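You operate a simulated robot arm through the tools that you are given. There is no shell and no other tool.

The job below is to be done with a simulated two-armed robot. You get a single attempt, and the scene is never put back.

JOB
Unlock the small green door, swing it open, then shut and bolt it.
Fine: leave the key at OPEN. Where these are worked on the way, their far stop is far enough and under half their travel is too little: small green door.

The check looks at the end state, three seconds after you hand in, the way a careful person would. Anything else that was tipped, shoved, dropped, spilled or broken makes it a failure.

ROBOT AND FRAMES
Two 7-joint arms with fingered hands on one trunk that stands fixed in place. Base frame: the origin is at the foot of the trunk, x ahead of it, y to its left, z up. Readings come in m, rad, newtons and seconds.
The left shoulder is at [0.011, 0.152, 1.355], the right one opposite. With the tool pointing down near the work surface each hand reaches from about 0.34 to 0.76 m from the base axis, measured 20 degrees to its own side. Payload 3.8 kg a hand.
The tool frame of a hand sits at the grasp point between the pads (the TCP): z along the fingers, y along the line on which they close. The tips reach 0.03 m beyond it. The gripper opens to 0.104 m; its body begins 0.035 m behind the TCP. The gripper is a hand of 5 fingers: y runs from the thumb to the fingers, the wrist lies at [-0.015, -0.104, -0.178] in the tool frame, and closing takes about 1.5 s.
Orientation is told as [roll, pitch, yaw] about the base's x, y, z axes, in that order, counted from this pose: with the fingers straight down and the wrist toward the robot, the tool's x, y and z point along [0, 1, 0], [1, 0, 0] and [0, 0, -1] of the base frame.

CONTROLS
- The arms move only by the tool step_arm. It takes "left_deltas", "right_deltas" or both (then of equal length, played together; a hand with none holds still); each is a list of rows, each an object (a shift or turn left out is 0, a gripper value left out holds the last) with "xyz": the shift along the tool's x, y, z in units of 20 mm (1.0 is 20 mm), a list of three; "rot": the turn, a rotation vector about the tool's x, y, z in units of 5 degrees (1.0 is 5 degrees), a list of three. In form: [{"xyz": [dx, dy, dz], "rot": [ax, ay, az]}, ...]. A call has 1 to 20 rows; each row shifts and turns the commanded pose from where the row before left it, along the tool's axes as they then stand. "left_hand" and "right_hand" are, for a hand that has rows, the finger opening in m, from 0 to 0.104, set as the call begins (left out, the last holds). A call with a number of a shift or a turn outside -1 to 1 is refused whole. A row lasts 0.2 s, in which the tool goes at most 0.05 m and 0.15 rad; a call with a longer step from one row to the next is refused whole, and so is a gripper value outside its range. A pose out of reach is approached as far as the arm can. The call stops where the force on the tool passes 90 N (or 10 N more than at its start, if that is more) or the arm is blocked; 0.2 s more then pass. Each finger travels about 0.072 m/s and halts on what it meets, pressing with about 33 N; the grip force reading is that of the motor and also rises with nothing between the fingers. The clock runs only during rows and for 0.2 s after the last one: add rows that do not move to give the fingers time. The reply holds the time, the measured pose of the TCP, the force on the tool along the base axes, the opening and the grip force, in the units named above and with some noise, with the torque about the TCP (base axes, N m) and any sound that the robot's microphone picked up.
- Cameras (640 x 400 px; columns grow to the right, rows downward): "scene" is now at [0.0798, -0.0435, 1.5524]; the picture's right is [-0.49, -0.87, 0.00], its down [-0.11, 0.06, -0.99] and it looks along [0.87, -0.49, -0.12] (base axes); focal length 214 px, centre (320, 200). "left" rides on the left gripper at [-0.08, -0.078, -0.141] in its tool frame; the picture's right is [-0.78, -0.30, 0.56], its down [0.54, -0.78, 0.33] and it looks along [0.33, 0.56, 0.76] (tool axes); focal length 247 px, centre (320, 200). "right" rides on the right gripper at [0.08, -0.078, -0.141] in its tool frame; the picture's right is [-0.78, 0.30, -0.56], its down [-0.53, -0.78, 0.33] and it looks along [-0.34, 0.56, 0.76] (tool axes); focal length 247 px, centre (320, 200). There is no depth. A picture from a camera that has moved, and an enlarged one, comes with that camera's place and axes in the base frame and with its lens.
- snapshot(camera): a new picture of that camera. The clock stands still meanwhile.
- raise_lower(by): moves the trunk up (or, below 0, down) by that many m; the arms and the scene camera ride with it, the base frame stays. It gives what a move gives, with no picture.
- move_fingers(index, middle, ring, little, thumb_bend, thumb_turn, hand): sets how far each is bent, from 0 (flat) to 1 (curled in); at 0.3 the hand is open as for a grip, at 0.7 the pads meet at the TCP. One left out holds its place. A second passes; each finger stops where it meets its share of the squeeze, and holds until it gets a number again. A gripper value or a shape takes the hand back. It gives what a move gives, with no picture; readings hold the bend of each and the force on index, middle, ring, little, thumb and palm. thumb_turn goes from beside the hand (0) to across from the fingers (1), as for a grip.
- set_grasp(shape, hand): the hand has 5 fingers and takes this shape, open, in about a second: jaw (thumb against the fingers, like two jaws); tri (thumb and two fingers); tip (a fingertip pinch); poke (one finger out to press); point (the index stretched); flat (the hand flat); cup (the hand cupped); fist (a fist). The gripper value then closes the fingers along that shape, each until it touches; the sizes above hold for jaw. It gives what a move gives, with no picture.
- head_to(pan, tilt): turns the head with the scene camera to pan (to the left, within 1.396 rad either way) and tilt (down, from -0.506 to 1.204), counted from straight ahead of the robot (the tilt from the chest, where the trunk bows). It gives what a move gives.
- enlarge(camera, box): a new picture of the part [left, top, right, bottom] of that camera's present view, enlarged. The clock stands still meanwhile.
- job_done(): hands the job in; it is judged then, once.

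Nothing tells you positions but the pictures and the camera data. Unless the task says otherwise, let go and move clear before handing in.

The tools are called as name(argument=value, ...) on one line, values as JSON. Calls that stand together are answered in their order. step_arm: Moves the arms, as the interface text tells. Its arguments: {"type":"object","properties":{"left_deltas":{"type":"array","items":{"type":"object","properties":{"xyz":{"type":"array","items":{"type":"number"}},"rot":{"type":"array","items":{"type":"number"}}}}},"left_hand":{"type":"number"},"right_deltas":{"type":"array","items":{"type":"object","properties":{"xyz":{"type":"array","items":{"type":"number"}},"rot":{"type":"array","items":{"type":"number"}}}}},"right_hand":{"type":"number"}},"required":[]} The other tools are called the same way: raise_lower (by) moves the trunk up or down; set_grasp (shape, hand) gives the hand a shape; move_fingers (index, middle, ring, little, thumb_bend, thumb_turn, hand) moves the fingers one by one; head_to (pan, tilt) turns the head that bears the scene camera; snapshot (camera) takes a picture; enlarge (camera, box) takes an enlarged picture of a part of a camera's view; job_done () hands the job in.

At the start:

```text
time: 0.0
left_eef_pos: [0.4247, -0.0736, 1.4629]
left_tcp_rot: [-0.001, -0.001, 0.001]
left_wrist_force: [0.8, 0.0, 0.4]
left_torque: [-0.02, 0.01, 0.0]
left_finger_gap: 0.1036
left_gripper_force: 0.0
left_shape: jaw
left_bend: [0.3, 0.3, 0.3, 0.3, 0.3, 0.98]
left_finger forces: [0.1, 0.0, 0.0, 0.0, 0.1, 0.0]
right_eef_pos: [0.2049, -0.3016, 1.5492]
right_tcp_rot: [-0.001, 0.002, 0.001]
right_wrist_force: [-0.4, -0.3, -1.2]
right_torque: [0.02, 0.02, -0.03]
right_finger_gap: 0.1034
right_gripper_force: 0.0
right_shape: jaw
right_bend: [0.3, 0.3, 0.3, 0.3, 0.3, 0.98]
right_finger forces: [0.1, 0.0, 0.0, 0.1, 0.0, 0.0]
trunk travel left (down, up): [-0.425, 0.031]
head pan, tilt (commanded): [-0.511, 0.117]
```

scene: 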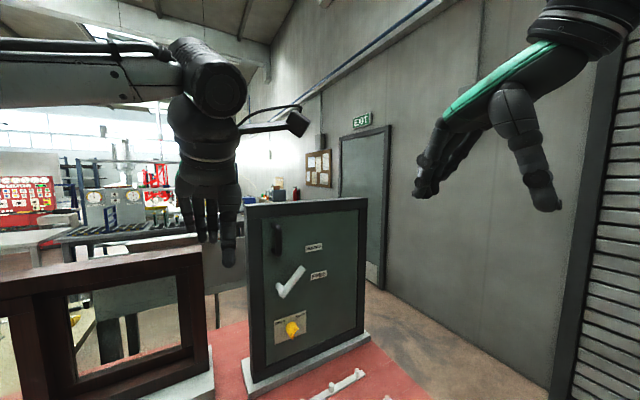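
right: 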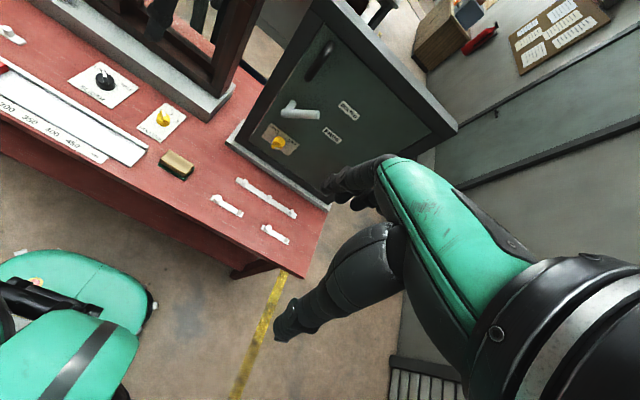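
left: 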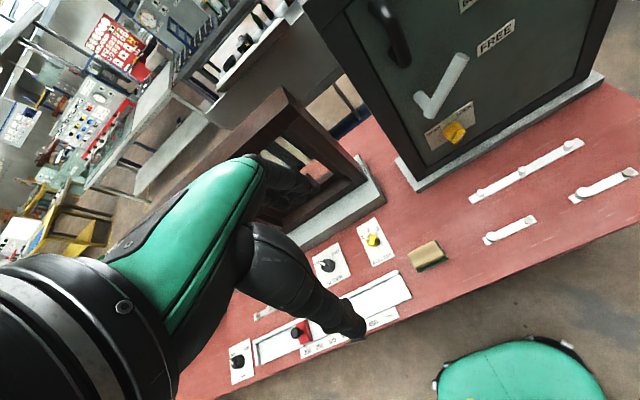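

I see a small green door in a dark frame ahead and to the right. It has a black pull handle, a white lever and a yellow key at its lower left. I'll look closer before moving anything.

enlarge(camera="scene", box=[230, 190, 390, 390])

enlarge(camera="left", box=[300, 0, 640, 212])

enlarge(camera="right", box=[220, 0, 480, 200])

```text
2.00 times, centred on (310, 290) of scene
camera zoom: at [0.0798, -0.0435, 1.5524], right [-0.49, -0.87, 0.0], down [-0.11, 0.06, -0.99], along [0.87, -0.49, -0.12], focal length 429 px, centre (340, 20)
```

zoom: 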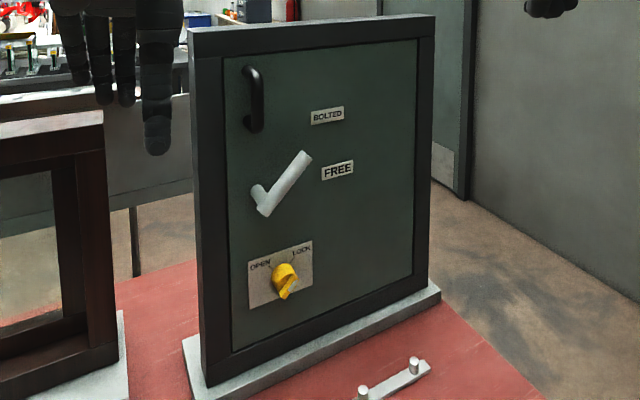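

```text
1.88 times, centred on (470, 106) of left
camera zoom: at [0.3474, -0.1525, 1.603], right [-0.3, -0.78, -0.56], down [-0.78, 0.53, -0.33], along [0.56, 0.33, -0.76], focal length 465 px, centre (38, 377)
```

zoom: 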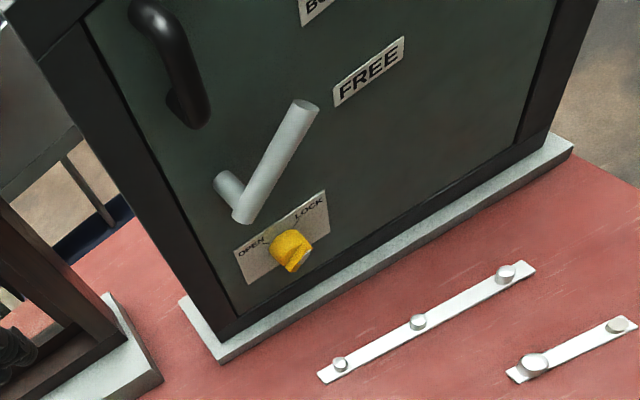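

```text
2.00 times, centred on (350, 100) of right
camera zoom: at [0.1275, -0.221, 1.6899], right [0.3, -0.78, 0.56], down [-0.78, -0.54, -0.33], along [0.56, -0.33, -0.76], focal length 494 px, centre (260, 400)
```

zoom: 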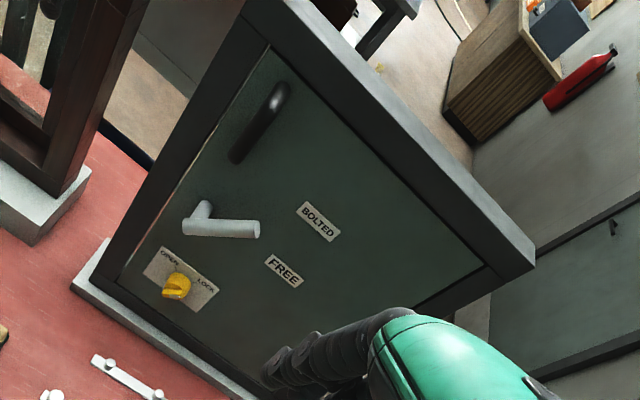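

The door plane works out near x=0.72, with the key around (0.70, -0.29, 1.03). The lever is at about (0.67, -0.25 to -0.31, 1.19 to 1.26) and points at BOLTED. I'll zoom in on the key and lever.

enlarge(camera="scene", box=[265, 300, 345, 350])

enlarge(camera="left", box=[400, 80, 500, 160])

enlarge(camera="right", box=[250, 90, 350, 160])

enlarge(camera="scene", box=[240, 190, 370, 300])

```text
8.00 times, centred on (305, 325) of scene
camera zoom: at [0.0798, -0.0435, 1.5524], right [-0.49, -0.87, 0.0], down [-0.11, 0.06, -0.99], along [0.87, -0.49, -0.12], focal length 1716 px, centre (440, -800)
```

zoom: 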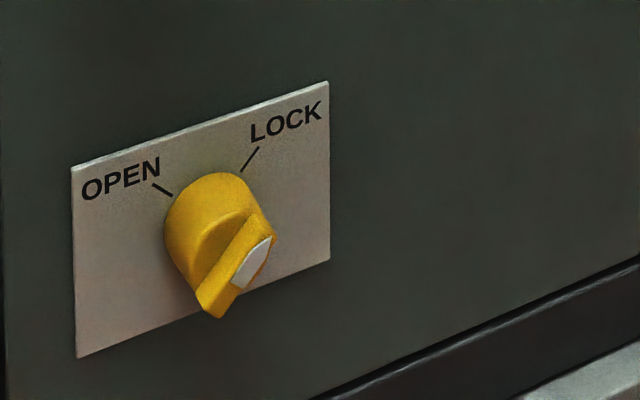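

```text
5.00 times, centred on (450, 120) of left
camera zoom: at [0.3474, -0.1525, 1.603], right [-0.3, -0.78, -0.56], down [-0.78, 0.53, -0.33], along [0.56, 0.33, -0.76], focal length 1235 px, centre (-330, 600)
```

zoom: 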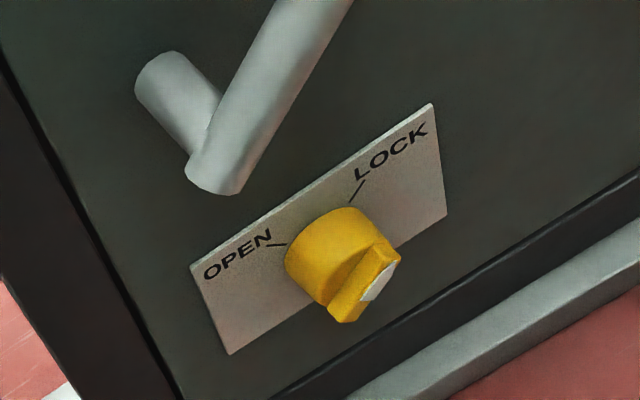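

```text
5.71 times, centred on (300, 125) of right
camera zoom: at [0.1275, -0.221, 1.6899], right [0.3, -0.78, 0.56], down [-0.78, -0.54, -0.33], along [0.56, -0.33, -0.76], focal length 1411 px, centre (434, 629)
```

zoom: 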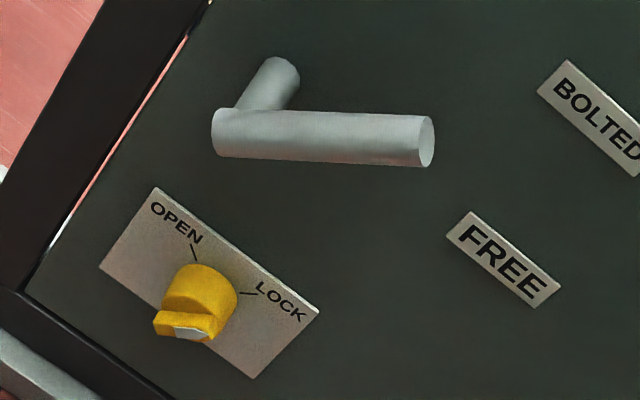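

```text
3.64 times, centred on (305, 245) of scene
camera zoom: at [0.0798, -0.0435, 1.5524], right [-0.49, -0.87, 0.0], down [-0.11, 0.06, -0.99], along [0.87, -0.49, -0.12], focal length 780 px, centre (374, 36)
```

zoom: 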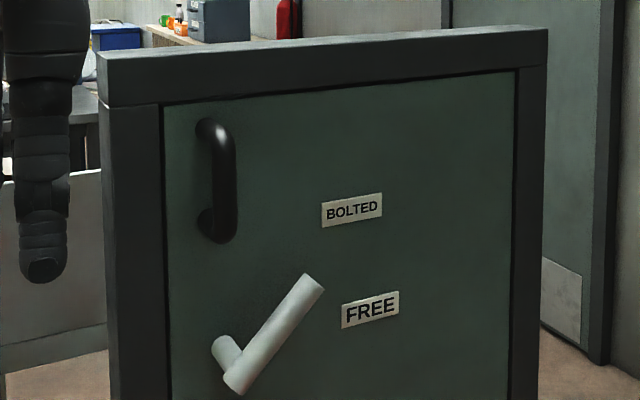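

The key is a yellow knob whose white pointer is at LOCK, and the lever points at BOLTED. The pull handle is near (0.68, -0.24, 1.31 to 1.40), and the hinge looks to be on the right, near y=-0.58. I'll move the left hand aside and bring the right hand forward so it can be turned to point at the door.

step_arm(left_deltas=[{"xyz": [0.7, 0, 0]}, {"xyz": [0.7, 0, 0]}, {"xyz": [0.7, 0, 0]}, {"xyz": [0.7, 0, 0]}, {"xyz": [0.7, 0, 0]}, {"xyz": [0.7, 0, 0]}, {"xyz": [0.7, 0, 0]}, {"xyz": [0.7, 0, 0]}, {"xyz": [0.7, 0, 0]}, {"xyz": [0.7, 0, 0]}, {"xyz": [0.7, 0, 0]}, {"xyz": [0.7, 0, 0]}, {"xyz": [0.7, 0, 0]}, {"xyz": [0.7, 0, 0]}], right_deltas=[{"xyz": [-0.21, 0.95, 0.53]}, {"xyz": [-0.21, 0.95, 0.53]}, {"xyz": [-0.21, 0.95, 0.53]}, {"xyz": [-0.21, 0.95, 0.53]}, {"xyz": [-0.21, 0.95, 0.53]}, {"xyz": [-0.21, 0.95, 0.53]}, {"xyz": [-0.21, 0.95, 0.53]}, {"xyz": [-0.21, 0.95, 0.53]}, {"xyz": [-0.21, 0.95, 0.53]}, {"xyz": [-0.21, 0.95, 0.53]}, {"xyz": [-0.21, 0.95, 0.53]}, {"xyz": [-0.21, 0.95, 0.53]}, {"xyz": [-0.21, 0.95, 0.53]}, {"xyz": [-0.21, 0.95, 0.53]}])

```text
time: 3.0
left_eef_pos: [0.4259, 0.1234, 1.4622]
left_tcp_rot: [-0.003, 0.001, 0.0]
left_wrist_force: [0.1, -1.0, -0.3]
left_torque: [-0.01, 0.02, 0.03]
left_finger_gap: 0.1035
left_gripper_force: 0.1
left_shape: jaw
left_bend: [0.3, 0.3, 0.3, 0.3, 0.3, 0.98]
left_finger forces: [0.0, 0.0, 0.0, 0.0, 0.1, 0.1]
right_eef_pos: [0.4731, -0.3585, 1.3998]
right_tcp_rot: [-0.001, 0.0, 0.001]
right_wrist_force: [0.0, -1.0, 0.9]
right_torque: [0.01, 0.03, -0.01]
right_finger_gap: 0.1035
right_gripper_force: 0.1
right_shape: jaw
right_bend: [0.3, 0.3, 0.3, 0.3, 0.3, 0.98]
right_finger forces: [0.1, 0.0, 0.0, 0.0, 0.1, 0.0]
trunk travel left (down, up): [-0.425, 0.031]
head pan, tilt (commanded): [-0.511, 0.117]
```

The right hand is at (0.47, -0.36, 1.40) and both arms are clear. Next I'll rotate the right hand so the fingers point forward at the door.

step_arm(right_deltas=[{"rot": [-1, 0, 0]}, {"rot": [-1, 0, 0]}, {"rot": [-1, 0, 0]}, {"rot": [-1, 0, 0]}, {"rot": [-1, 0, 0]}, {"rot": [-1, 0, 0]}, {"rot": [-1, 0, 0]}, {"rot": [-1, 0, 0]}, {"rot": [-1, 0, 0]}, {"rot": [-1, 0, 0]}, {"rot": [-1, 0, 0]}, {"rot": [-1, 0, 0]}, {"rot": [-1, 0, 0]}, {"rot": [-1, 0, 0]}, {"rot": [-1, 0, 0]}, {"rot": [-1, 0, 0]}, {"rot": [-1, 0, 0]}, {"rot": [-1, 0, 0]}])

snapshot(camera="scene")

snapshot(camera="right")

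snapshot(camera="left")

```text
time: 6.8
left_eef_pos: [0.4255, 0.1214, 1.4622]
left_tcp_rot: [-0.002, 0.0, 0.002]
left_wrist_force: [0.3, 0.4, -0.3]
left_torque: [0.02, 0.0, -0.02]
left_finger_gap: 0.1038
left_gripper_force: 0.1
left_shape: jaw
left_bend: [0.3, 0.3, 0.3, 0.3, 0.3, 0.98]
left_finger forces: [0.1, 0.0, 0.0, 0.0, 0.0, 0.0]
right_eef_pos: [0.4334, -0.3964, 1.4057]
right_tcp_rot: [-1.349, -1.566, 1.354]
right_wrist_force: [0.4, -0.4, -0.2]
right_torque: [0.0, 0.01, 0.03]
right_finger_gap: 0.104
right_gripper_force: 0.0
right_shape: jaw
right_bend: [0.3, 0.3, 0.3, 0.3, 0.3, 0.98]
right_finger forces: [0.1, 0.1, 0.1, 0.0, 0.1, 0.0]
right hand out of reach, approached as far as the arm can: row 12, 13, 14, 15, 16, 17, 18
trunk travel left (down, up): [-0.425, 0.031]
head pan, tilt (commanded): [-0.511, 0.117]
```

```text
taken
camera scene: at [0.0804, -0.043, 1.5524], right [-0.49, -0.87, 0.0], down [-0.11, 0.06, -0.99], along [0.87, -0.49, -0.12], focal length 214 px, centre (320, 200)
```

scene: 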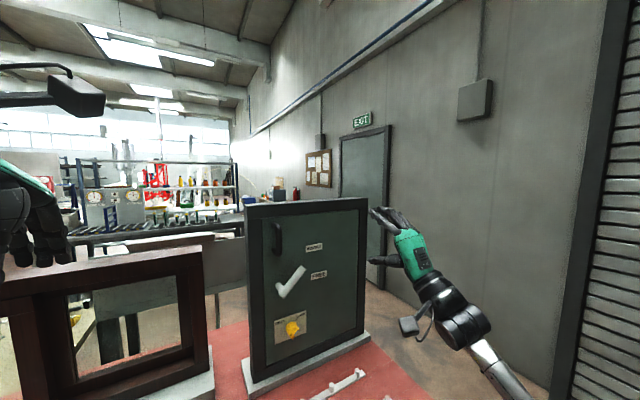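

```text
taken
camera right: at [0.2918, -0.317, 1.3285], right [-0.55, -0.78, 0.3], down [0.34, -0.54, -0.77], along [0.76, -0.33, 0.56], focal length 247 px, centre (320, 200)
```

right: 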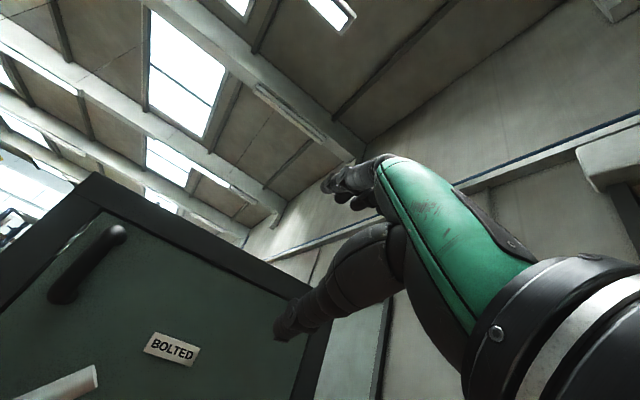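

```text
taken
camera left: at [0.3482, 0.042, 1.6024], right [-0.3, -0.78, -0.56], down [-0.78, 0.53, -0.33], along [0.55, 0.33, -0.76], focal length 247 px, centre (320, 200)
```

left: 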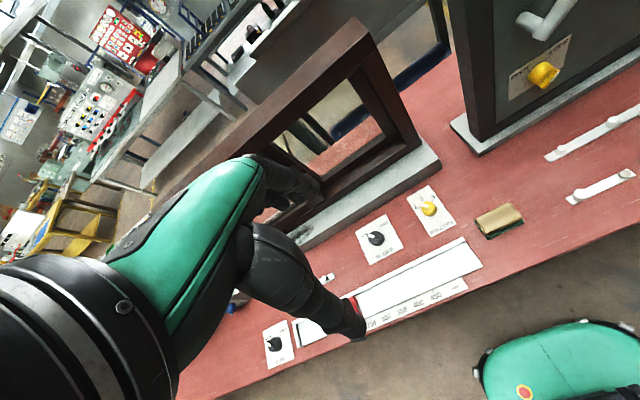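

The fingers now point forward, though the arm came up a few cm short in this cramped pose. I'll roll the hand toward thumb-left and see how the reach holds.

step_arm(right_deltas=[{"rot": [0, 0, 1]}, {"rot": [0, 0, 1]}, {"rot": [0, 0, 1]}, {"rot": [0, 0, 1]}, {"rot": [0, 0, 1]}, {"rot": [0, 0, 1]}, {"rot": [0, 0, 1]}, {"rot": [0, 0, 1]}, {"rot": [0, 0, 1]}, {"rot": [0, 0, 1]}, {"rot": [0, 0, 1]}, {"rot": [0, 0, 1]}, {"rot": [0, 0, 1]}, {"rot": [0, 0, 1]}, {"rot": [0, 0, 1]}, {"rot": [0, 0, 1]}, {"rot": [0, 0, 1]}, {"rot": [0, 0, 1]}])

snapshot(camera="scene")

snapshot(camera="right")

```text
time: 10.6
left_eef_pos: [0.4251, 0.1216, 1.4621]
left_tcp_rot: [-0.002, -0.001, 0.001]
left_wrist_force: [0.5, 0.3, 0.0]
left_torque: [-0.04, 0.0, -0.01]
left_finger_gap: 0.1036
left_gripper_force: 0.1
left_shape: jaw
left_bend: [0.3, 0.3, 0.3, 0.3, 0.3, 0.98]
left_finger forces: [0.0, 0.1, 0.1, 0.0, 0.0, 0.0]
right_eef_pos: [0.4552, -0.5321, 1.3326]
right_tcp_rot: [1.49, -0.168, -1.379]
right_wrist_force: [0.4, -0.9, -0.5]
right_torque: [0.0, 0.01, 0.0]
right_finger_gap: 0.1041
right_gripper_force: 0.2
right_shape: jaw
right_bend: [0.3, 0.3, 0.3, 0.3, 0.3, 0.98]
right_finger forces: [0.0, 0.1, 0.0, 0.0, 0.1, 0.0]
right hand out of reach, approached as far as the arm can: row 1, 2, 3, 4, 5, 6, 7, 8, 9, 10, 11, 12, 13, 14, 15, 16
trunk travel left (down, up): [-0.425, 0.031]
head pan, tilt (commanded): [-0.511, 0.117]
```

```text
taken
camera scene: at [0.08, -0.0435, 1.5524], right [-0.49, -0.87, 0.0], down [-0.11, 0.06, -0.99], along [0.87, -0.49, -0.12], focal length 214 px, centre (320, 200)
```

scene: 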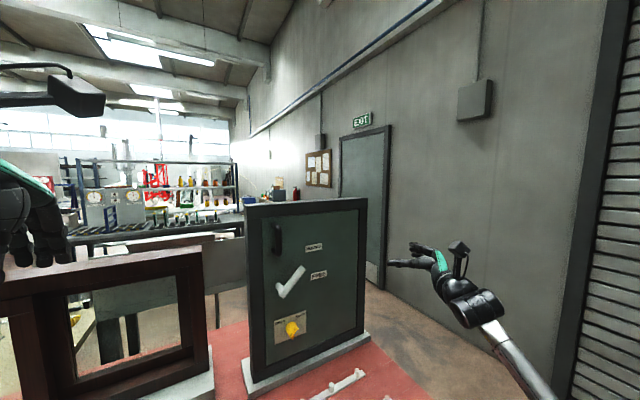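

```text
taken
camera right: at [0.3052, -0.4682, 1.4085], right [-0.53, -0.52, -0.67], down [0.15, 0.72, -0.68], along [0.84, -0.46, -0.3], focal length 247 px, centre (320, 200)
```

right: 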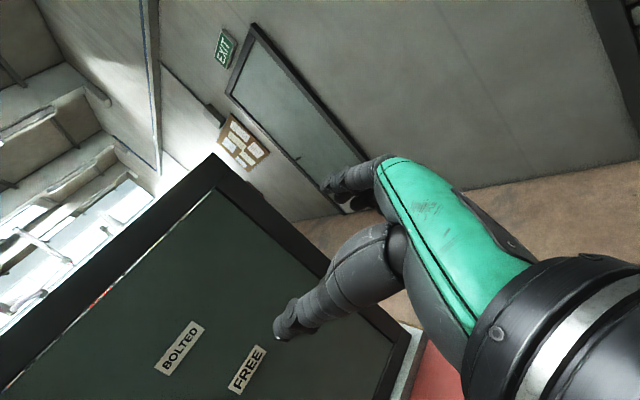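

The hand now points forward with the thumb on the left, but it drifted right to about (0.455, -0.53, 1.33). I'll move it left and down to a point in front of the key.

step_arm(right_deltas=[{"xyz": [-0.63, -0.97, 0.45]}, {"xyz": [-0.63, -0.97, 0.45]}, {"xyz": [-0.63, -0.97, 0.45]}, {"xyz": [-0.63, -0.97, 0.45]}, {"xyz": [-0.63, -0.97, 0.45]}, {"xyz": [-0.63, -0.97, 0.45]}, {"xyz": [-0.63, -0.97, 0.45]}, {"xyz": [-0.63, -0.97, 0.45]}, {"xyz": [-0.63, -0.97, 0.45]}, {"xyz": [-0.63, -0.97, 0.45]}, {"xyz": [-0.63, -0.97, 0.45]}])

snapshot(camera="right")

snapshot(camera="scene")

```text
time: 13.0
left_eef_pos: [0.425, 0.1215, 1.4622]
left_tcp_rot: [-0.003, -0.001, 0.002]
left_wrist_force: [0.5, 0.3, -0.1]
left_torque: [0.01, 0.01, -0.02]
left_finger_gap: 0.1038
left_gripper_force: 0.1
left_shape: jaw
left_bend: [0.3, 0.3, 0.3, 0.3, 0.3, 0.98]
left_finger forces: [0.0, 0.0, 0.1, 0.0, 0.1, 0.0]
right_eef_pos: [0.462, -0.5395, 1.3017]
right_tcp_rot: [1.487, -0.168, -1.369]
right_wrist_force: [-0.4, 0.1, 0.3]
right_torque: [0.05, 0.02, 0.01]
right_finger_gap: 0.104
right_gripper_force: 0.1
right_shape: jaw
right_bend: [0.3, 0.3, 0.3, 0.3, 0.3, 0.98]
right_finger forces: [0.0, 0.0, 0.0, 0.1, 0.0, 0.0]
right hand out of reach, approached as far as the arm can: row 1, 2, 3, 4, 5, 6, 7, 8, 9, 10, 11
trunk travel left (down, up): [-0.425, 0.031]
head pan, tilt (commanded): [-0.511, 0.117]
```

```text
taken
camera right: at [0.3128, -0.4766, 1.3796], right [-0.52, -0.53, -0.67], down [0.15, 0.72, -0.68], along [0.84, -0.45, -0.3], focal length 247 px, centre (320, 200)
```

right: 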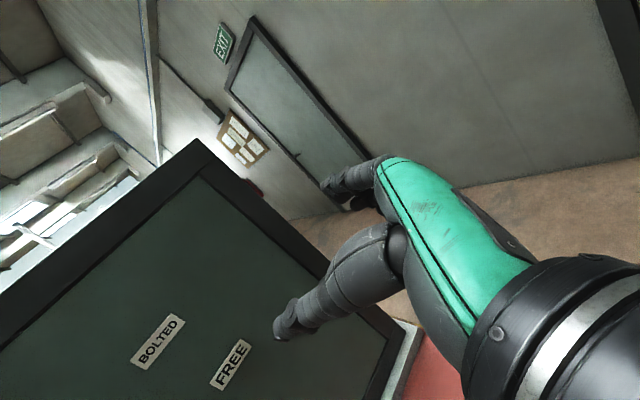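

```text
taken
camera scene: at [0.0799, -0.0435, 1.5524], right [-0.49, -0.87, 0.0], down [-0.11, 0.06, -0.99], along [0.87, -0.49, -0.12], focal length 214 px, centre (320, 200)
```

scene: 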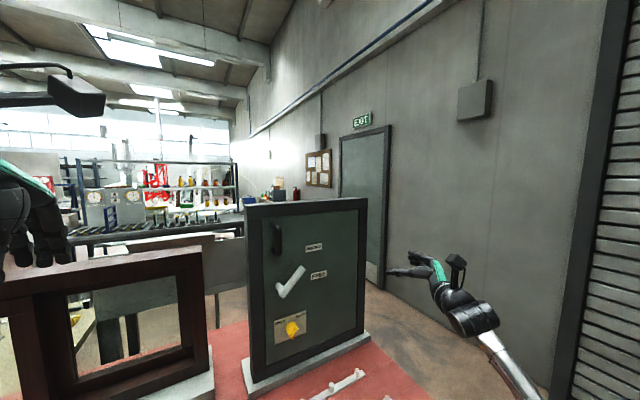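

In this roll the right arm is at a wrist limit and won't translate. I'll go back toward palm-down with the fingers tilted about 30° below forward, which suits the forearm better.

step_arm(right_deltas=[{"rot": [0.173, -0.322, -0.947]}, {"rot": [0.173, -0.322, -0.947]}, {"rot": [0.173, -0.322, -0.947]}, {"rot": [0.173, -0.322, -0.947]}, {"rot": [0.173, -0.322, -0.947]}, {"rot": [0.173, -0.322, -0.947]}, {"rot": [0.173, -0.322, -0.947]}, {"rot": [0.173, -0.322, -0.947]}, {"rot": [0.173, -0.322, -0.947]}, {"rot": [0.173, -0.322, -0.947]}, {"rot": [0.173, -0.322, -0.947]}, {"rot": [0.173, -0.322, -0.947]}, {"rot": [0.173, -0.322, -0.947]}, {"rot": [0.173, -0.322, -0.947]}, {"rot": [0.173, -0.322, -0.947]}, {"rot": [0.173, -0.322, -0.947]}])

snapshot(camera="scene")

```text
time: 16.4
left_eef_pos: [0.4242, 0.1229, 1.4623]
left_tcp_rot: [0.0, -0.001, 0.002]
left_wrist_force: [0.2, -0.2, 0.2]
left_torque: [0.02, 0.06, -0.01]
left_finger_gap: 0.1034
left_gripper_force: 0.2
left_shape: jaw
left_bend: [0.3, 0.3, 0.3, 0.3, 0.3, 0.98]
left_finger forces: [0.0, 0.0, 0.1, 0.0, 0.0, 0.1]
right_eef_pos: [0.464, -0.5402, 1.3014]
right_tcp_rot: [-0.003, -1.053, -0.001]
right_wrist_force: [-0.5, -0.2, 0.4]
right_torque: [0.02, -0.02, -0.02]
right_finger_gap: 0.104
right_gripper_force: 0.1
right_shape: jaw
right_bend: [0.3, 0.3, 0.3, 0.3, 0.3, 0.98]
right_finger forces: [0.0, 0.0, 0.1, 0.1, 0.0, 0.1]
trunk travel left (down, up): [-0.425, 0.031]
head pan, tilt (commanded): [-0.511, 0.117]
```

```text
taken
camera scene: at [0.0798, -0.0434, 1.5524], right [-0.49, -0.87, 0.0], down [-0.11, 0.06, -0.99], along [0.87, -0.49, -0.12], focal length 214 px, centre (320, 200)
```

scene: 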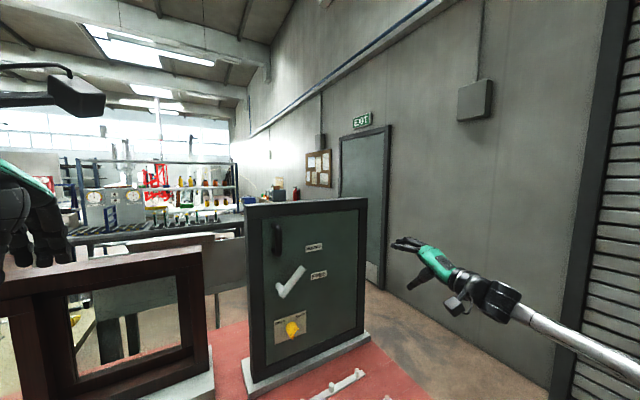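

The palm-down pose works freely. I'll lower the trunk a little for the key's height and shape the right hand to poke.

raise_lower(by=-0.2)

set_grasp(hand="right", shape="poke")

snapshot(camera="right")

snapshot(camera="scene")

snapshot(camera="left")

```text
time: 18.6
left_eef_pos: [0.4236, 0.1246, 1.2625]
left_tcp_rot: [-0.002, 0.0, 0.003]
left_wrist_force: [-0.4, 0.6, -0.3]
left_torque: [0.0, 0.0, 0.0]
left_finger_gap: 0.1035
left_gripper_force: 0.0
left_shape: jaw
left_bend: [0.3, 0.3, 0.3, 0.3, 0.3, 0.98]
left_finger forces: [0.0, 0.0, 0.0, 0.0, 0.1, 0.0]
right_eef_pos: [0.463, -0.5395, 1.1028]
right_tcp_rot: [-0.004, -1.055, -0.001]
right_wrist_force: [-0.1, 0.0, 0.2]
right_torque: [0.01, -0.01, 0.0]
right_finger_gap: 0.104
right_gripper_force: 0.2
right_shape: jaw
right_bend: [0.3, 0.3, 0.3, 0.3, 0.3, 0.98]
right_finger forces: [0.0, 0.1, 0.1, 0.1, 0.0, 0.0]
trunk travel left (down, up): [-0.225, 0.231]
head pan, tilt (commanded): [-0.511, 0.117]
```

```text
time: 19.5
left_eef_pos: [0.4251, 0.1239, 1.2628]
left_tcp_rot: [-0.001, -0.001, 0.002]
left_wrist_force: [0.6, -0.1, 1.4]
left_torque: [-0.01, -0.01, -0.01]
left_finger_gap: 0.1037
left_gripper_force: 0.1
left_shape: jaw
left_bend: [0.3, 0.3, 0.3, 0.3, 0.3, 0.98]
left_finger forces: [0.0, 0.0, 0.0, 0.0, 0.0, 0.0]
right_eef_pos: [0.4623, -0.5402, 1.1019]
right_tcp_rot: [-0.005, -1.052, -0.002]
right_wrist_force: [0.6, 1.2, -0.2]
right_torque: [0.04, 0.04, 0.05]
right_finger_gap: 0.0
right_gripper_force: 0.1
right_shape: poke
right_bend: [0.7, 0.7, 0.99, 0.99, 1.0, 1.0]
right_finger forces: [0.0, 0.1, 0.1, 0.0, 0.0, 0.1]
trunk travel left (down, up): [-0.225, 0.231]
head pan, tilt (commanded): [-0.511, 0.117]
```

```text
taken
camera right: at [0.3029, -0.4586, 1.1046], right [-0.34, -0.77, 0.53], down [-0.1, -0.54, -0.84], along [0.93, -0.34, 0.11], focal length 247 px, centre (320, 200)
```

right: 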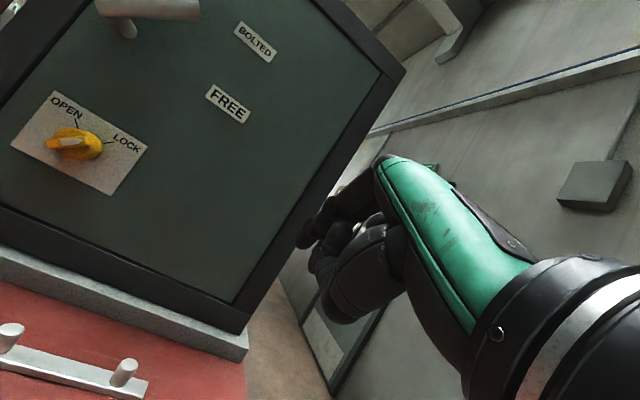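

```text
taken
camera scene: at [0.1459, -0.0434, 1.3321], right [-0.48, -0.87, 0.07], down [-0.24, 0.06, -0.97], along [0.84, -0.49, -0.24], focal length 214 px, centre (320, 200)
```

scene: 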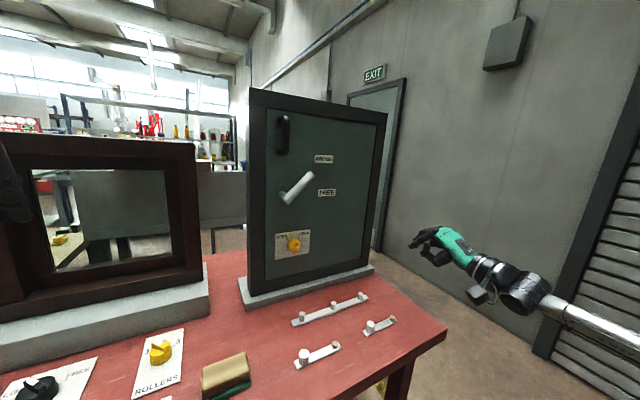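

```text
taken
camera left: at [0.3474, 0.0436, 1.4027], right [-0.3, -0.78, -0.56], down [-0.78, 0.53, -0.33], along [0.55, 0.33, -0.76], focal length 247 px, centre (320, 200)
```

left: 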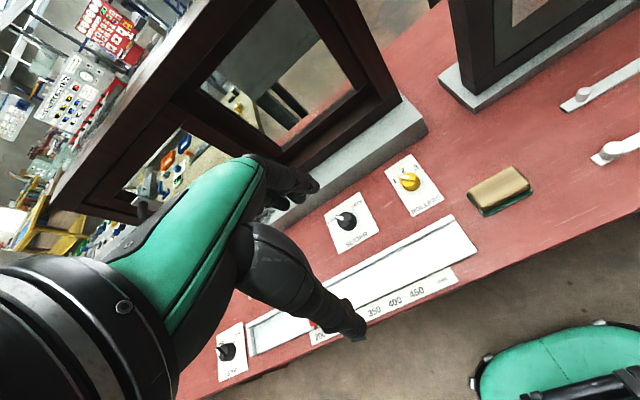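

enlarge(camera="right", box=[0, 80, 160, 210])

enlarge(camera="scene", box=[265, 220, 325, 265])

enlarge(camera="right", box=[280, 130, 440, 340])

enlarge(camera="scene", box=[380, 200, 560, 320])

```text
3.08 times, centred on (80, 145) of right
camera zoom: at [0.3029, -0.4586, 1.1046], right [-0.34, -0.77, 0.53], down [-0.1, -0.54, -0.84], along [0.93, -0.34, 0.11], focal length 760 px, centre (1058, 369)
```

zoom: 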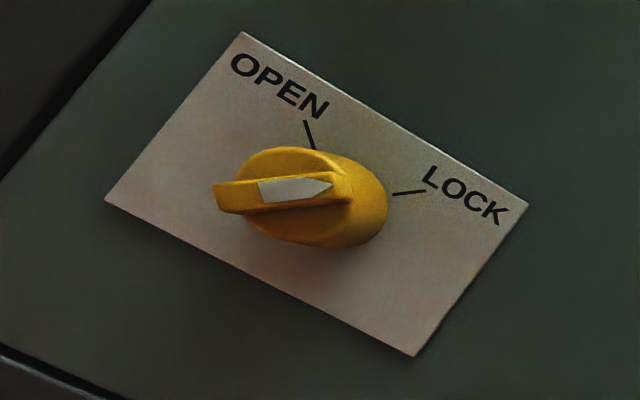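

```text
8.89 times, centred on (295, 242) of scene
camera zoom: at [0.1459, -0.0434, 1.3321], right [-0.48, -0.87, 0.07], down [-0.24, 0.06, -0.97], along [0.84, -0.49, -0.24], focal length 1906 px, centre (542, -178)
```

zoom: 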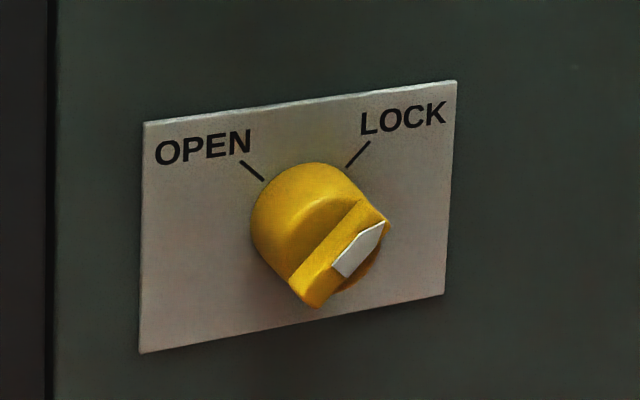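

```text
1.90 times, centred on (360, 235) of right
camera zoom: at [0.3029, -0.4586, 1.1046], right [-0.34, -0.77, 0.53], down [-0.1, -0.54, -0.84], along [0.93, -0.34, 0.11], focal length 470 px, centre (244, 133)
```

zoom: 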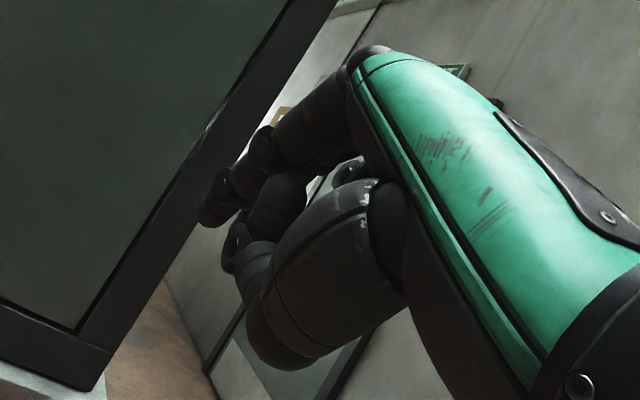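

```text
3.33 times, centred on (470, 260) of scene
camera zoom: at [0.1459, -0.0434, 1.3321], right [-0.48, -0.87, 0.07], down [-0.24, 0.06, -0.97], along [0.84, -0.49, -0.24], focal length 715 px, centre (-180, 0)
```

zoom: 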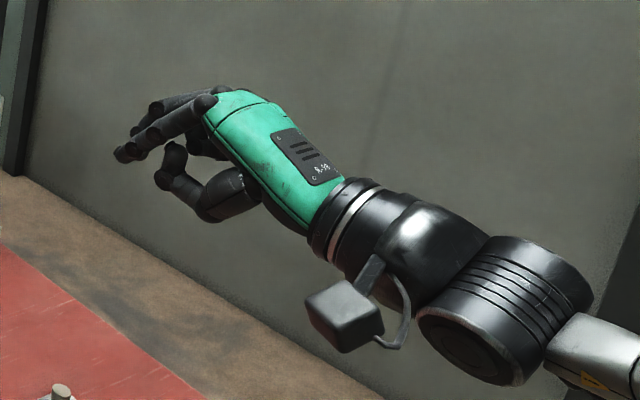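

The key axis is near (y=-0.2915, z=1.033), and the knob face is at about x=0.683 in front of the door surface at x≈0.718. I'll bring the right fingertip up just to the right of the knob's ridge.

step_arm(right_deltas=[{"xyz": [0.752, 0.109, 0.55]}, {"xyz": [0.752, 0.109, 0.55]}, {"xyz": [0.752, 0.109, 0.55]}, {"xyz": [0.752, 0.109, 0.55]}, {"xyz": [0.752, 0.109, 0.55]}, {"xyz": [0.752, 0.109, 0.55]}, {"xyz": [0.752, 0.109, 0.55]}, {"xyz": [0.752, 0.109, 0.55]}, {"xyz": [0.752, 0.109, 0.55]}, {"xyz": [0.752, 0.109, 0.55]}, {"xyz": [0.752, 0.109, 0.55]}, {"xyz": [0.752, 0.109, 0.55]}, {"xyz": [0.752, 0.109, 0.55]}, {"xyz": [0.752, 0.109, 0.55]}])

snapshot(camera="right")

snapshot(camera="scene")

```text
time: 22.5
left_eef_pos: [0.4236, 0.1238, 1.2619]
left_tcp_rot: [-0.001, 0.0, 0.002]
left_wrist_force: [-1.0, -0.3, -0.1]
left_torque: [0.0, 0.02, -0.01]
left_finger_gap: 0.1036
left_gripper_force: 0.1
left_shape: jaw
left_bend: [0.3, 0.3, 0.3, 0.3, 0.3, 0.98]
left_finger forces: [0.1, 0.0, 0.0, 0.0, 0.0, 0.0]
right_eef_pos: [0.5226, -0.4133, 1.0918]
right_tcp_rot: [-0.003, -1.053, -0.002]
right_wrist_force: [-0.9, 0.9, -0.2]
right_torque: [0.01, -0.03, 0.02]
right_finger_gap: 0.0001
right_gripper_force: 0.0
right_shape: poke
right_bend: [0.7, 0.7, 0.99, 0.99, 1.0, 1.0]
right_finger forces: [0.0, 0.0, 0.1, 0.0, 0.0, 0.1]
right hand out of reach, approached as far as the arm can: row 7, 8, 9, 10, 11, 12, 13, 14
trunk travel left (down, up): [-0.225, 0.231]
head pan, tilt (commanded): [-0.511, 0.117]
```

```text
taken
camera right: at [0.3628, -0.332, 1.0934], right [-0.34, -0.77, 0.53], down [-0.1, -0.54, -0.84], along [0.94, -0.34, 0.11], focal length 247 px, centre (320, 200)
```

right: 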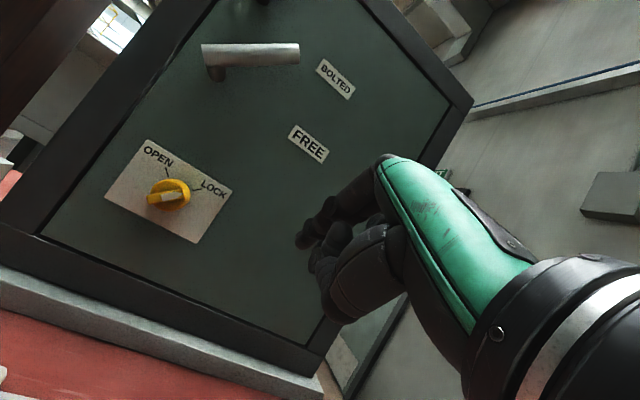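

```text
taken
camera scene: at [0.1458, -0.0433, 1.3322], right [-0.48, -0.87, 0.07], down [-0.24, 0.06, -0.97], along [0.84, -0.49, -0.24], focal length 214 px, centre (320, 200)
```

scene: 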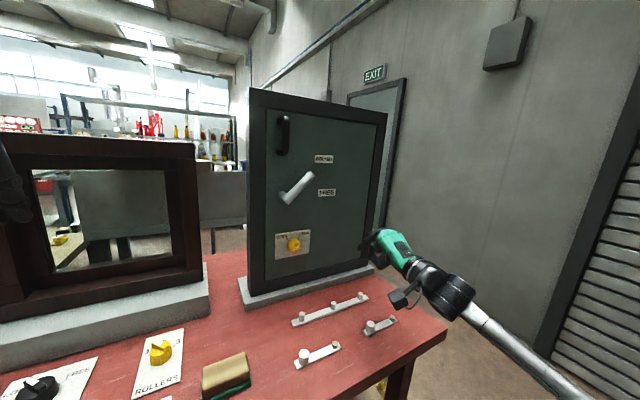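

The arm stopped near (0.52, -0.41) because of the flared elbow. I'll extend forward first, with the arm straighter, and then sweep left.

step_arm(right_deltas=[{"xyz": [-0.42, 0.455, 0.795]}, {"xyz": [-0.42, 0.455, 0.795]}, {"xyz": [-0.42, 0.455, 0.795]}, {"xyz": [-0.42, 0.455, 0.795]}, {"xyz": [-0.42, 0.455, 0.795]}, {"xyz": [-0.42, 0.455, 0.795]}])

```text
time: 23.9
left_eef_pos: [0.4246, 0.1229, 1.2618]
left_tcp_rot: [0.001, -0.002, 0.002]
left_wrist_force: [-0.3, -0.7, 0.1]
left_torque: [0.01, 0.0, -0.03]
left_finger_gap: 0.1036
left_gripper_force: 0.0
left_shape: jaw
left_bend: [0.3, 0.3, 0.3, 0.3, 0.3, 0.98]
left_finger forces: [0.0, 0.1, 0.0, 0.0, 0.0, 0.1]
right_eef_pos: [0.5684, -0.4822, 1.1194]
right_tcp_rot: [-0.002, -1.053, -0.002]
right_wrist_force: [-0.4, 0.3, 0.4]
right_torque: [0.02, -0.02, -0.01]
right_finger_gap: 0.0
right_gripper_force: 0.0
right_shape: poke
right_bend: [0.7, 0.7, 0.99, 0.99, 1.0, 1.0]
right_finger forces: [0.0, 0.0, 0.0, 0.1, 0.0, 0.1]
right hand out of reach, approached as far as the arm can: row 1, 2, 3, 4, 5, 6
trunk travel left (down, up): [-0.225, 0.231]
head pan, tilt (commanded): [-0.511, 0.117]
```

I'll yaw the hand left by 40° so it lines up with the forearm, then see whether the reach frees up.

step_arm(right_deltas=[{"rot": [0, 0.868, -0.497]}, {"rot": [0, 0.868, -0.497]}, {"rot": [0, 0.868, -0.497]}, {"rot": [0, 0.868, -0.497]}, {"rot": [0, 0.868, -0.497]}, {"rot": [0, 0.868, -0.497]}, {"rot": [0, 0.868, -0.497]}, {"rot": [0, 0.868, -0.497]}])

snapshot(camera="scene")

snapshot(camera="right")

```text
time: 25.7
left_eef_pos: [0.4257, 0.1245, 1.2627]
left_tcp_rot: [-0.004, 0.001, 0.002]
left_wrist_force: [0.7, 0.8, 0.2]
left_torque: [-0.01, 0.02, 0.02]
left_finger_gap: 0.1037
left_gripper_force: 0.0
left_shape: jaw
left_bend: [0.3, 0.3, 0.3, 0.3, 0.3, 0.98]
left_finger forces: [0.0, 0.0, 0.0, 0.1, 0.0, 0.0]
right_eef_pos: [0.5683, -0.4806, 1.1191]
right_tcp_rot: [-0.005, -1.051, 0.698]
right_wrist_force: [-0.3, 0.3, 0.0]
right_torque: [-0.02, 0.02, -0.04]
right_finger_gap: 0.0002
right_gripper_force: 0.1
right_shape: poke
right_bend: [0.7, 0.7, 0.99, 0.99, 1.0, 1.0]
right_finger forces: [0.1, 0.0, 0.0, 0.0, 0.0, 0.1]
trunk travel left (down, up): [-0.225, 0.231]
head pan, tilt (commanded): [-0.511, 0.117]
```

```text
taken
camera scene: at [0.1465, -0.0434, 1.332], right [-0.48, -0.87, 0.07], down [-0.24, 0.06, -0.97], along [0.84, -0.49, -0.24], focal length 214 px, centre (320, 200)
```

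scene: 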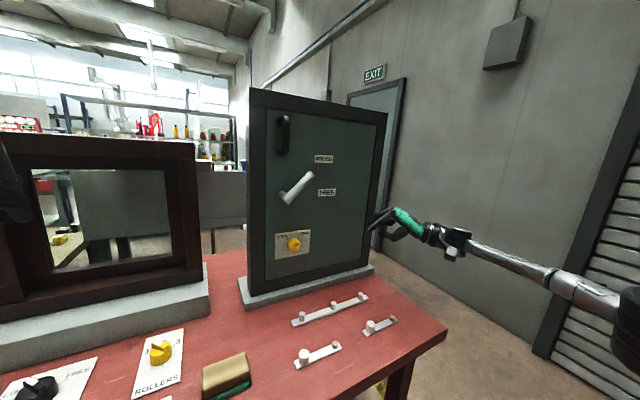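

```text
taken
camera right: at [0.3942, -0.5227, 1.1224], right [0.24, -0.81, 0.53], down [0.27, -0.47, -0.84], along [0.93, 0.34, 0.1], focal length 247 px, centre (320, 200)
```

right: 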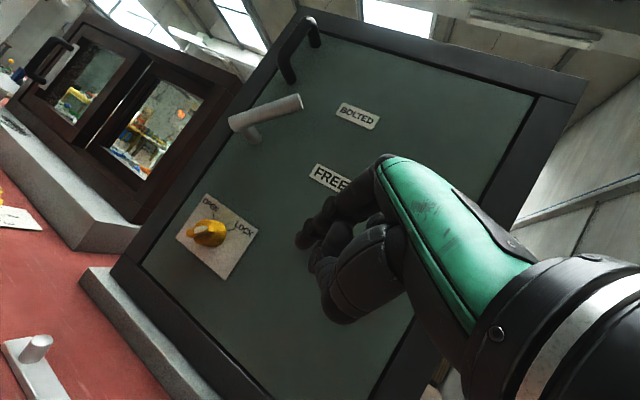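

With the yaw the pose is reachable. I'll use the point shape with the index stretched, so only one finger gets close to the door.

set_grasp(hand="right", shape="point")

snapshot(camera="right")

enlarge(camera="scene", box=[240, 140, 480, 290])

```text
time: 26.6
left_eef_pos: [0.4251, 0.1238, 1.2625]
left_tcp_rot: [-0.002, 0.001, 0.003]
left_wrist_force: [-0.7, -0.4, 0.2]
left_torque: [-0.03, 0.02, -0.01]
left_finger_gap: 0.1036
left_gripper_force: 0.1
left_shape: jaw
left_bend: [0.3, 0.3, 0.3, 0.3, 0.3, 0.98]
left_finger forces: [0.0, 0.0, 0.0, 0.0, 0.0, 0.0]
right_eef_pos: [0.5684, -0.4814, 1.1187]
right_tcp_rot: [-0.003, -1.052, 0.698]
right_wrist_force: [0.2, -0.7, 0.0]
right_torque: [-0.01, 0.0, 0.01]
right_finger_gap: 0.0
right_gripper_force: 0.0
right_shape: point
right_bend: [0.2, 1.0, 1.0, 1.0, 0.98, 0.88]
right_finger forces: [0.0, 0.0, 0.0, 0.0, 0.0, 0.0]
trunk travel left (down, up): [-0.225, 0.231]
head pan, tilt (commanded): [-0.511, 0.117]
```

```text
taken
camera right: at [0.3936, -0.5225, 1.1224], right [0.24, -0.81, 0.53], down [0.27, -0.47, -0.84], along [0.93, 0.34, 0.11], focal length 247 px, centre (320, 200)
```

right: 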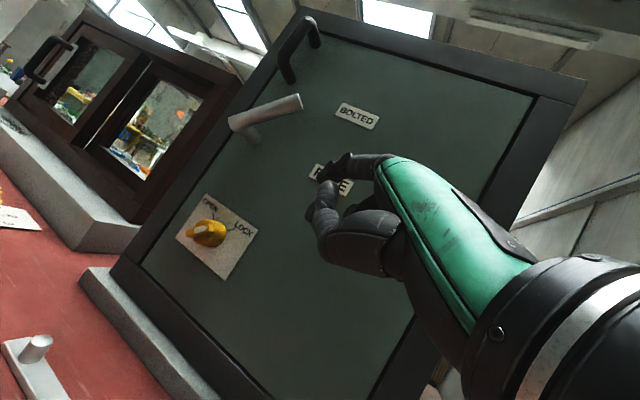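

```text
2.67 times, centred on (360, 215) of scene
camera zoom: at [0.1458, -0.0434, 1.3321], right [-0.48, -0.87, 0.07], down [-0.24, 0.06, -0.97], along [0.84, -0.49, -0.24], focal length 572 px, centre (213, 160)
```

zoom: 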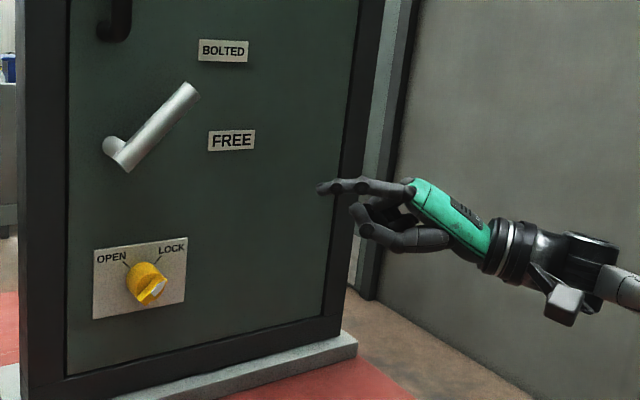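

The index tip is at about (0.596, -0.44, 1.164). I'll move it to a point just right of the knob's ridge and short of its face.

step_arm(right_deltas=[{"xyz": [0.238, -0.244, 0.8]}, {"xyz": [0.238, -0.244, 0.8]}, {"xyz": [0.238, -0.244, 0.8]}, {"xyz": [0.238, -0.244, 0.8]}, {"xyz": [0.238, -0.244, 0.8]}, {"xyz": [0.238, -0.244, 0.8]}, {"xyz": [0.238, -0.244, 0.8]}, {"xyz": [0.238, -0.244, 0.8]}, {"xyz": [0.238, -0.244, 0.8]}, {"xyz": [0.238, -0.244, 0.8]}, {"xyz": [0.238, -0.244, 0.8]}])

snapshot(camera="right")

enlarge(camera="scene", box=[260, 190, 420, 290])

```text
time: 29.0
left_eef_pos: [0.4248, 0.124, 1.2617]
left_tcp_rot: [-0.002, 0.001, 0.001]
left_wrist_force: [-0.7, 0.6, 0.7]
left_torque: [0.01, 0.0, 0.04]
left_finger_gap: 0.1036
left_gripper_force: 0.1
left_shape: jaw
left_bend: [0.3, 0.3, 0.3, 0.3, 0.3, 0.98]
left_finger forces: [0.0, 0.1, 0.0, 0.0, 0.0, 0.0]
right_eef_pos: [0.632, -0.3622, 0.9849]
right_tcp_rot: [-0.003, -1.053, 0.697]
right_wrist_force: [-0.4, 0.5, 0.8]
right_torque: [0.01, 0.02, -0.06]
right_finger_gap: 0.0
right_gripper_force: 0.0
right_shape: point
right_bend: [0.2, 1.0, 1.0, 1.0, 0.98, 0.88]
right_finger forces: [0.0, 0.1, 0.1, 0.0, 0.0, 0.0]
trunk travel left (down, up): [-0.225, 0.231]
head pan, tilt (commanded): [-0.511, 0.117]
```

```text
taken
camera right: at [0.4573, -0.4027, 0.9871], right [0.24, -0.81, 0.53], down [0.27, -0.47, -0.84], along [0.93, 0.34, 0.11], focal length 247 px, centre (320, 200)
```

right: 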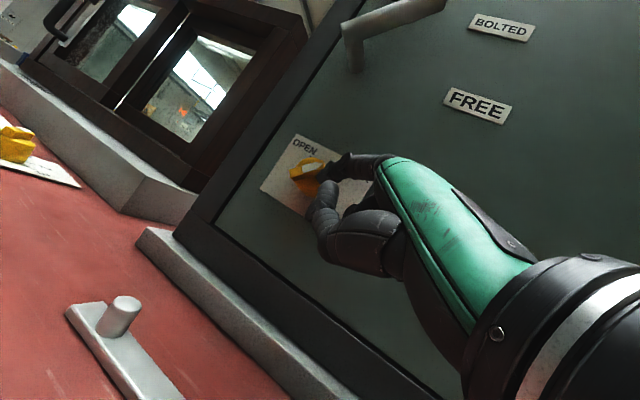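

```text
4.00 times, centred on (340, 240) of scene
camera zoom: at [0.1464, -0.0433, 1.3321], right [-0.48, -0.87, 0.07], down [-0.24, 0.06, -0.97], along [0.84, -0.49, -0.24], focal length 858 px, centre (240, 40)
```

zoom: 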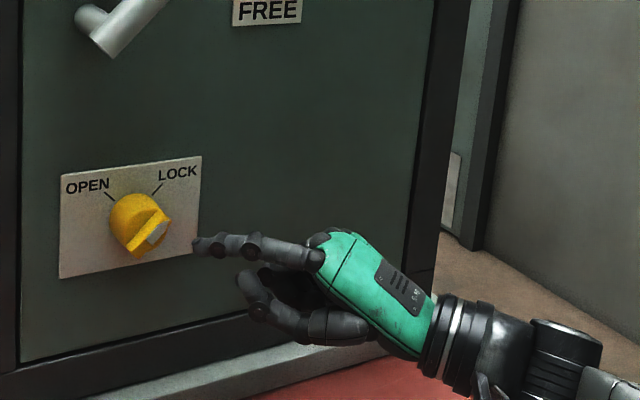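

The finger is positioned right of the ridge with the tip at about (0.66, -0.319, 1.031). I'll insert it about 3 cm toward the plate, beside the ridge.

step_arm(right_deltas=[{"xyz": [-0.3, 0.18, 0.41]}, {"xyz": [-0.3, 0.18, 0.41]}, {"xyz": [-0.3, 0.18, 0.41]}])

enlarge(camera="right", box=[230, 110, 430, 235])

enlarge(camera="scene", box=[260, 210, 340, 260])

```text
time: 29.8
left_eef_pos: [0.4251, 0.1236, 1.262]
left_tcp_rot: [-0.001, 0.002, 0.0]
left_wrist_force: [0.5, -0.4, -0.1]
left_torque: [0.02, 0.0, 0.02]
left_finger_gap: 0.1036
left_gripper_force: 0.0
left_shape: jaw
left_bend: [0.3, 0.3, 0.3, 0.3, 0.3, 0.98]
left_finger forces: [0.0, 0.0, 0.0, 0.1, 0.0, 0.0]
right_eef_pos: [0.6634, -0.3588, 0.9817]
right_tcp_rot: [-0.004, -1.051, 0.697]
right_wrist_force: [-0.9, 0.5, 0.5]
right_torque: [0.02, -0.01, 0.0]
right_finger_gap: 0.0961
right_gripper_force: 0.0
right_shape: point
right_bend: [0.2, 1.0, 1.0, 1.0, 0.98, 0.88]
right_finger forces: [0.0, 0.1, 0.0, 0.0, 0.0, 0.0]
trunk travel left (down, up): [-0.225, 0.231]
head pan, tilt (commanded): [-0.511, 0.117]
```

```text
3.20 times, centred on (330, 172) of right
camera zoom: at [0.4895, -0.3995, 0.9842], right [0.24, -0.81, 0.54], down [0.27, -0.47, -0.84], along [0.93, 0.34, 0.11], focal length 790 px, centre (288, 288)
```

zoom: 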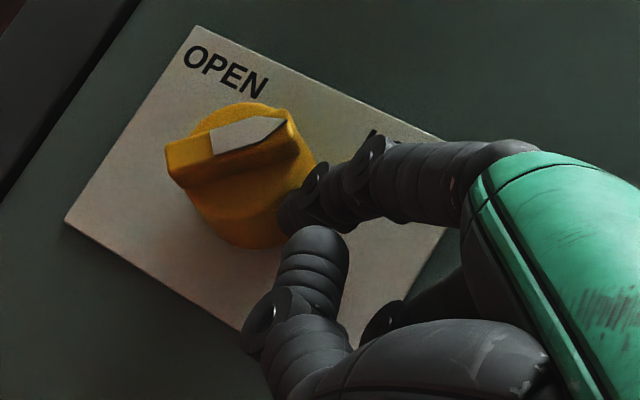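

```text
8.00 times, centred on (300, 235) of scene
camera zoom: at [0.1462, -0.0432, 1.3321], right [-0.48, -0.87, 0.07], down [-0.24, 0.06, -0.97], along [0.84, -0.49, -0.24], focal length 1716 px, centre (480, -80)
```

zoom: 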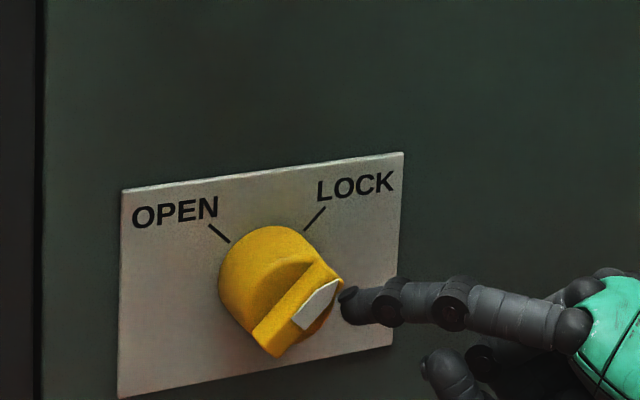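

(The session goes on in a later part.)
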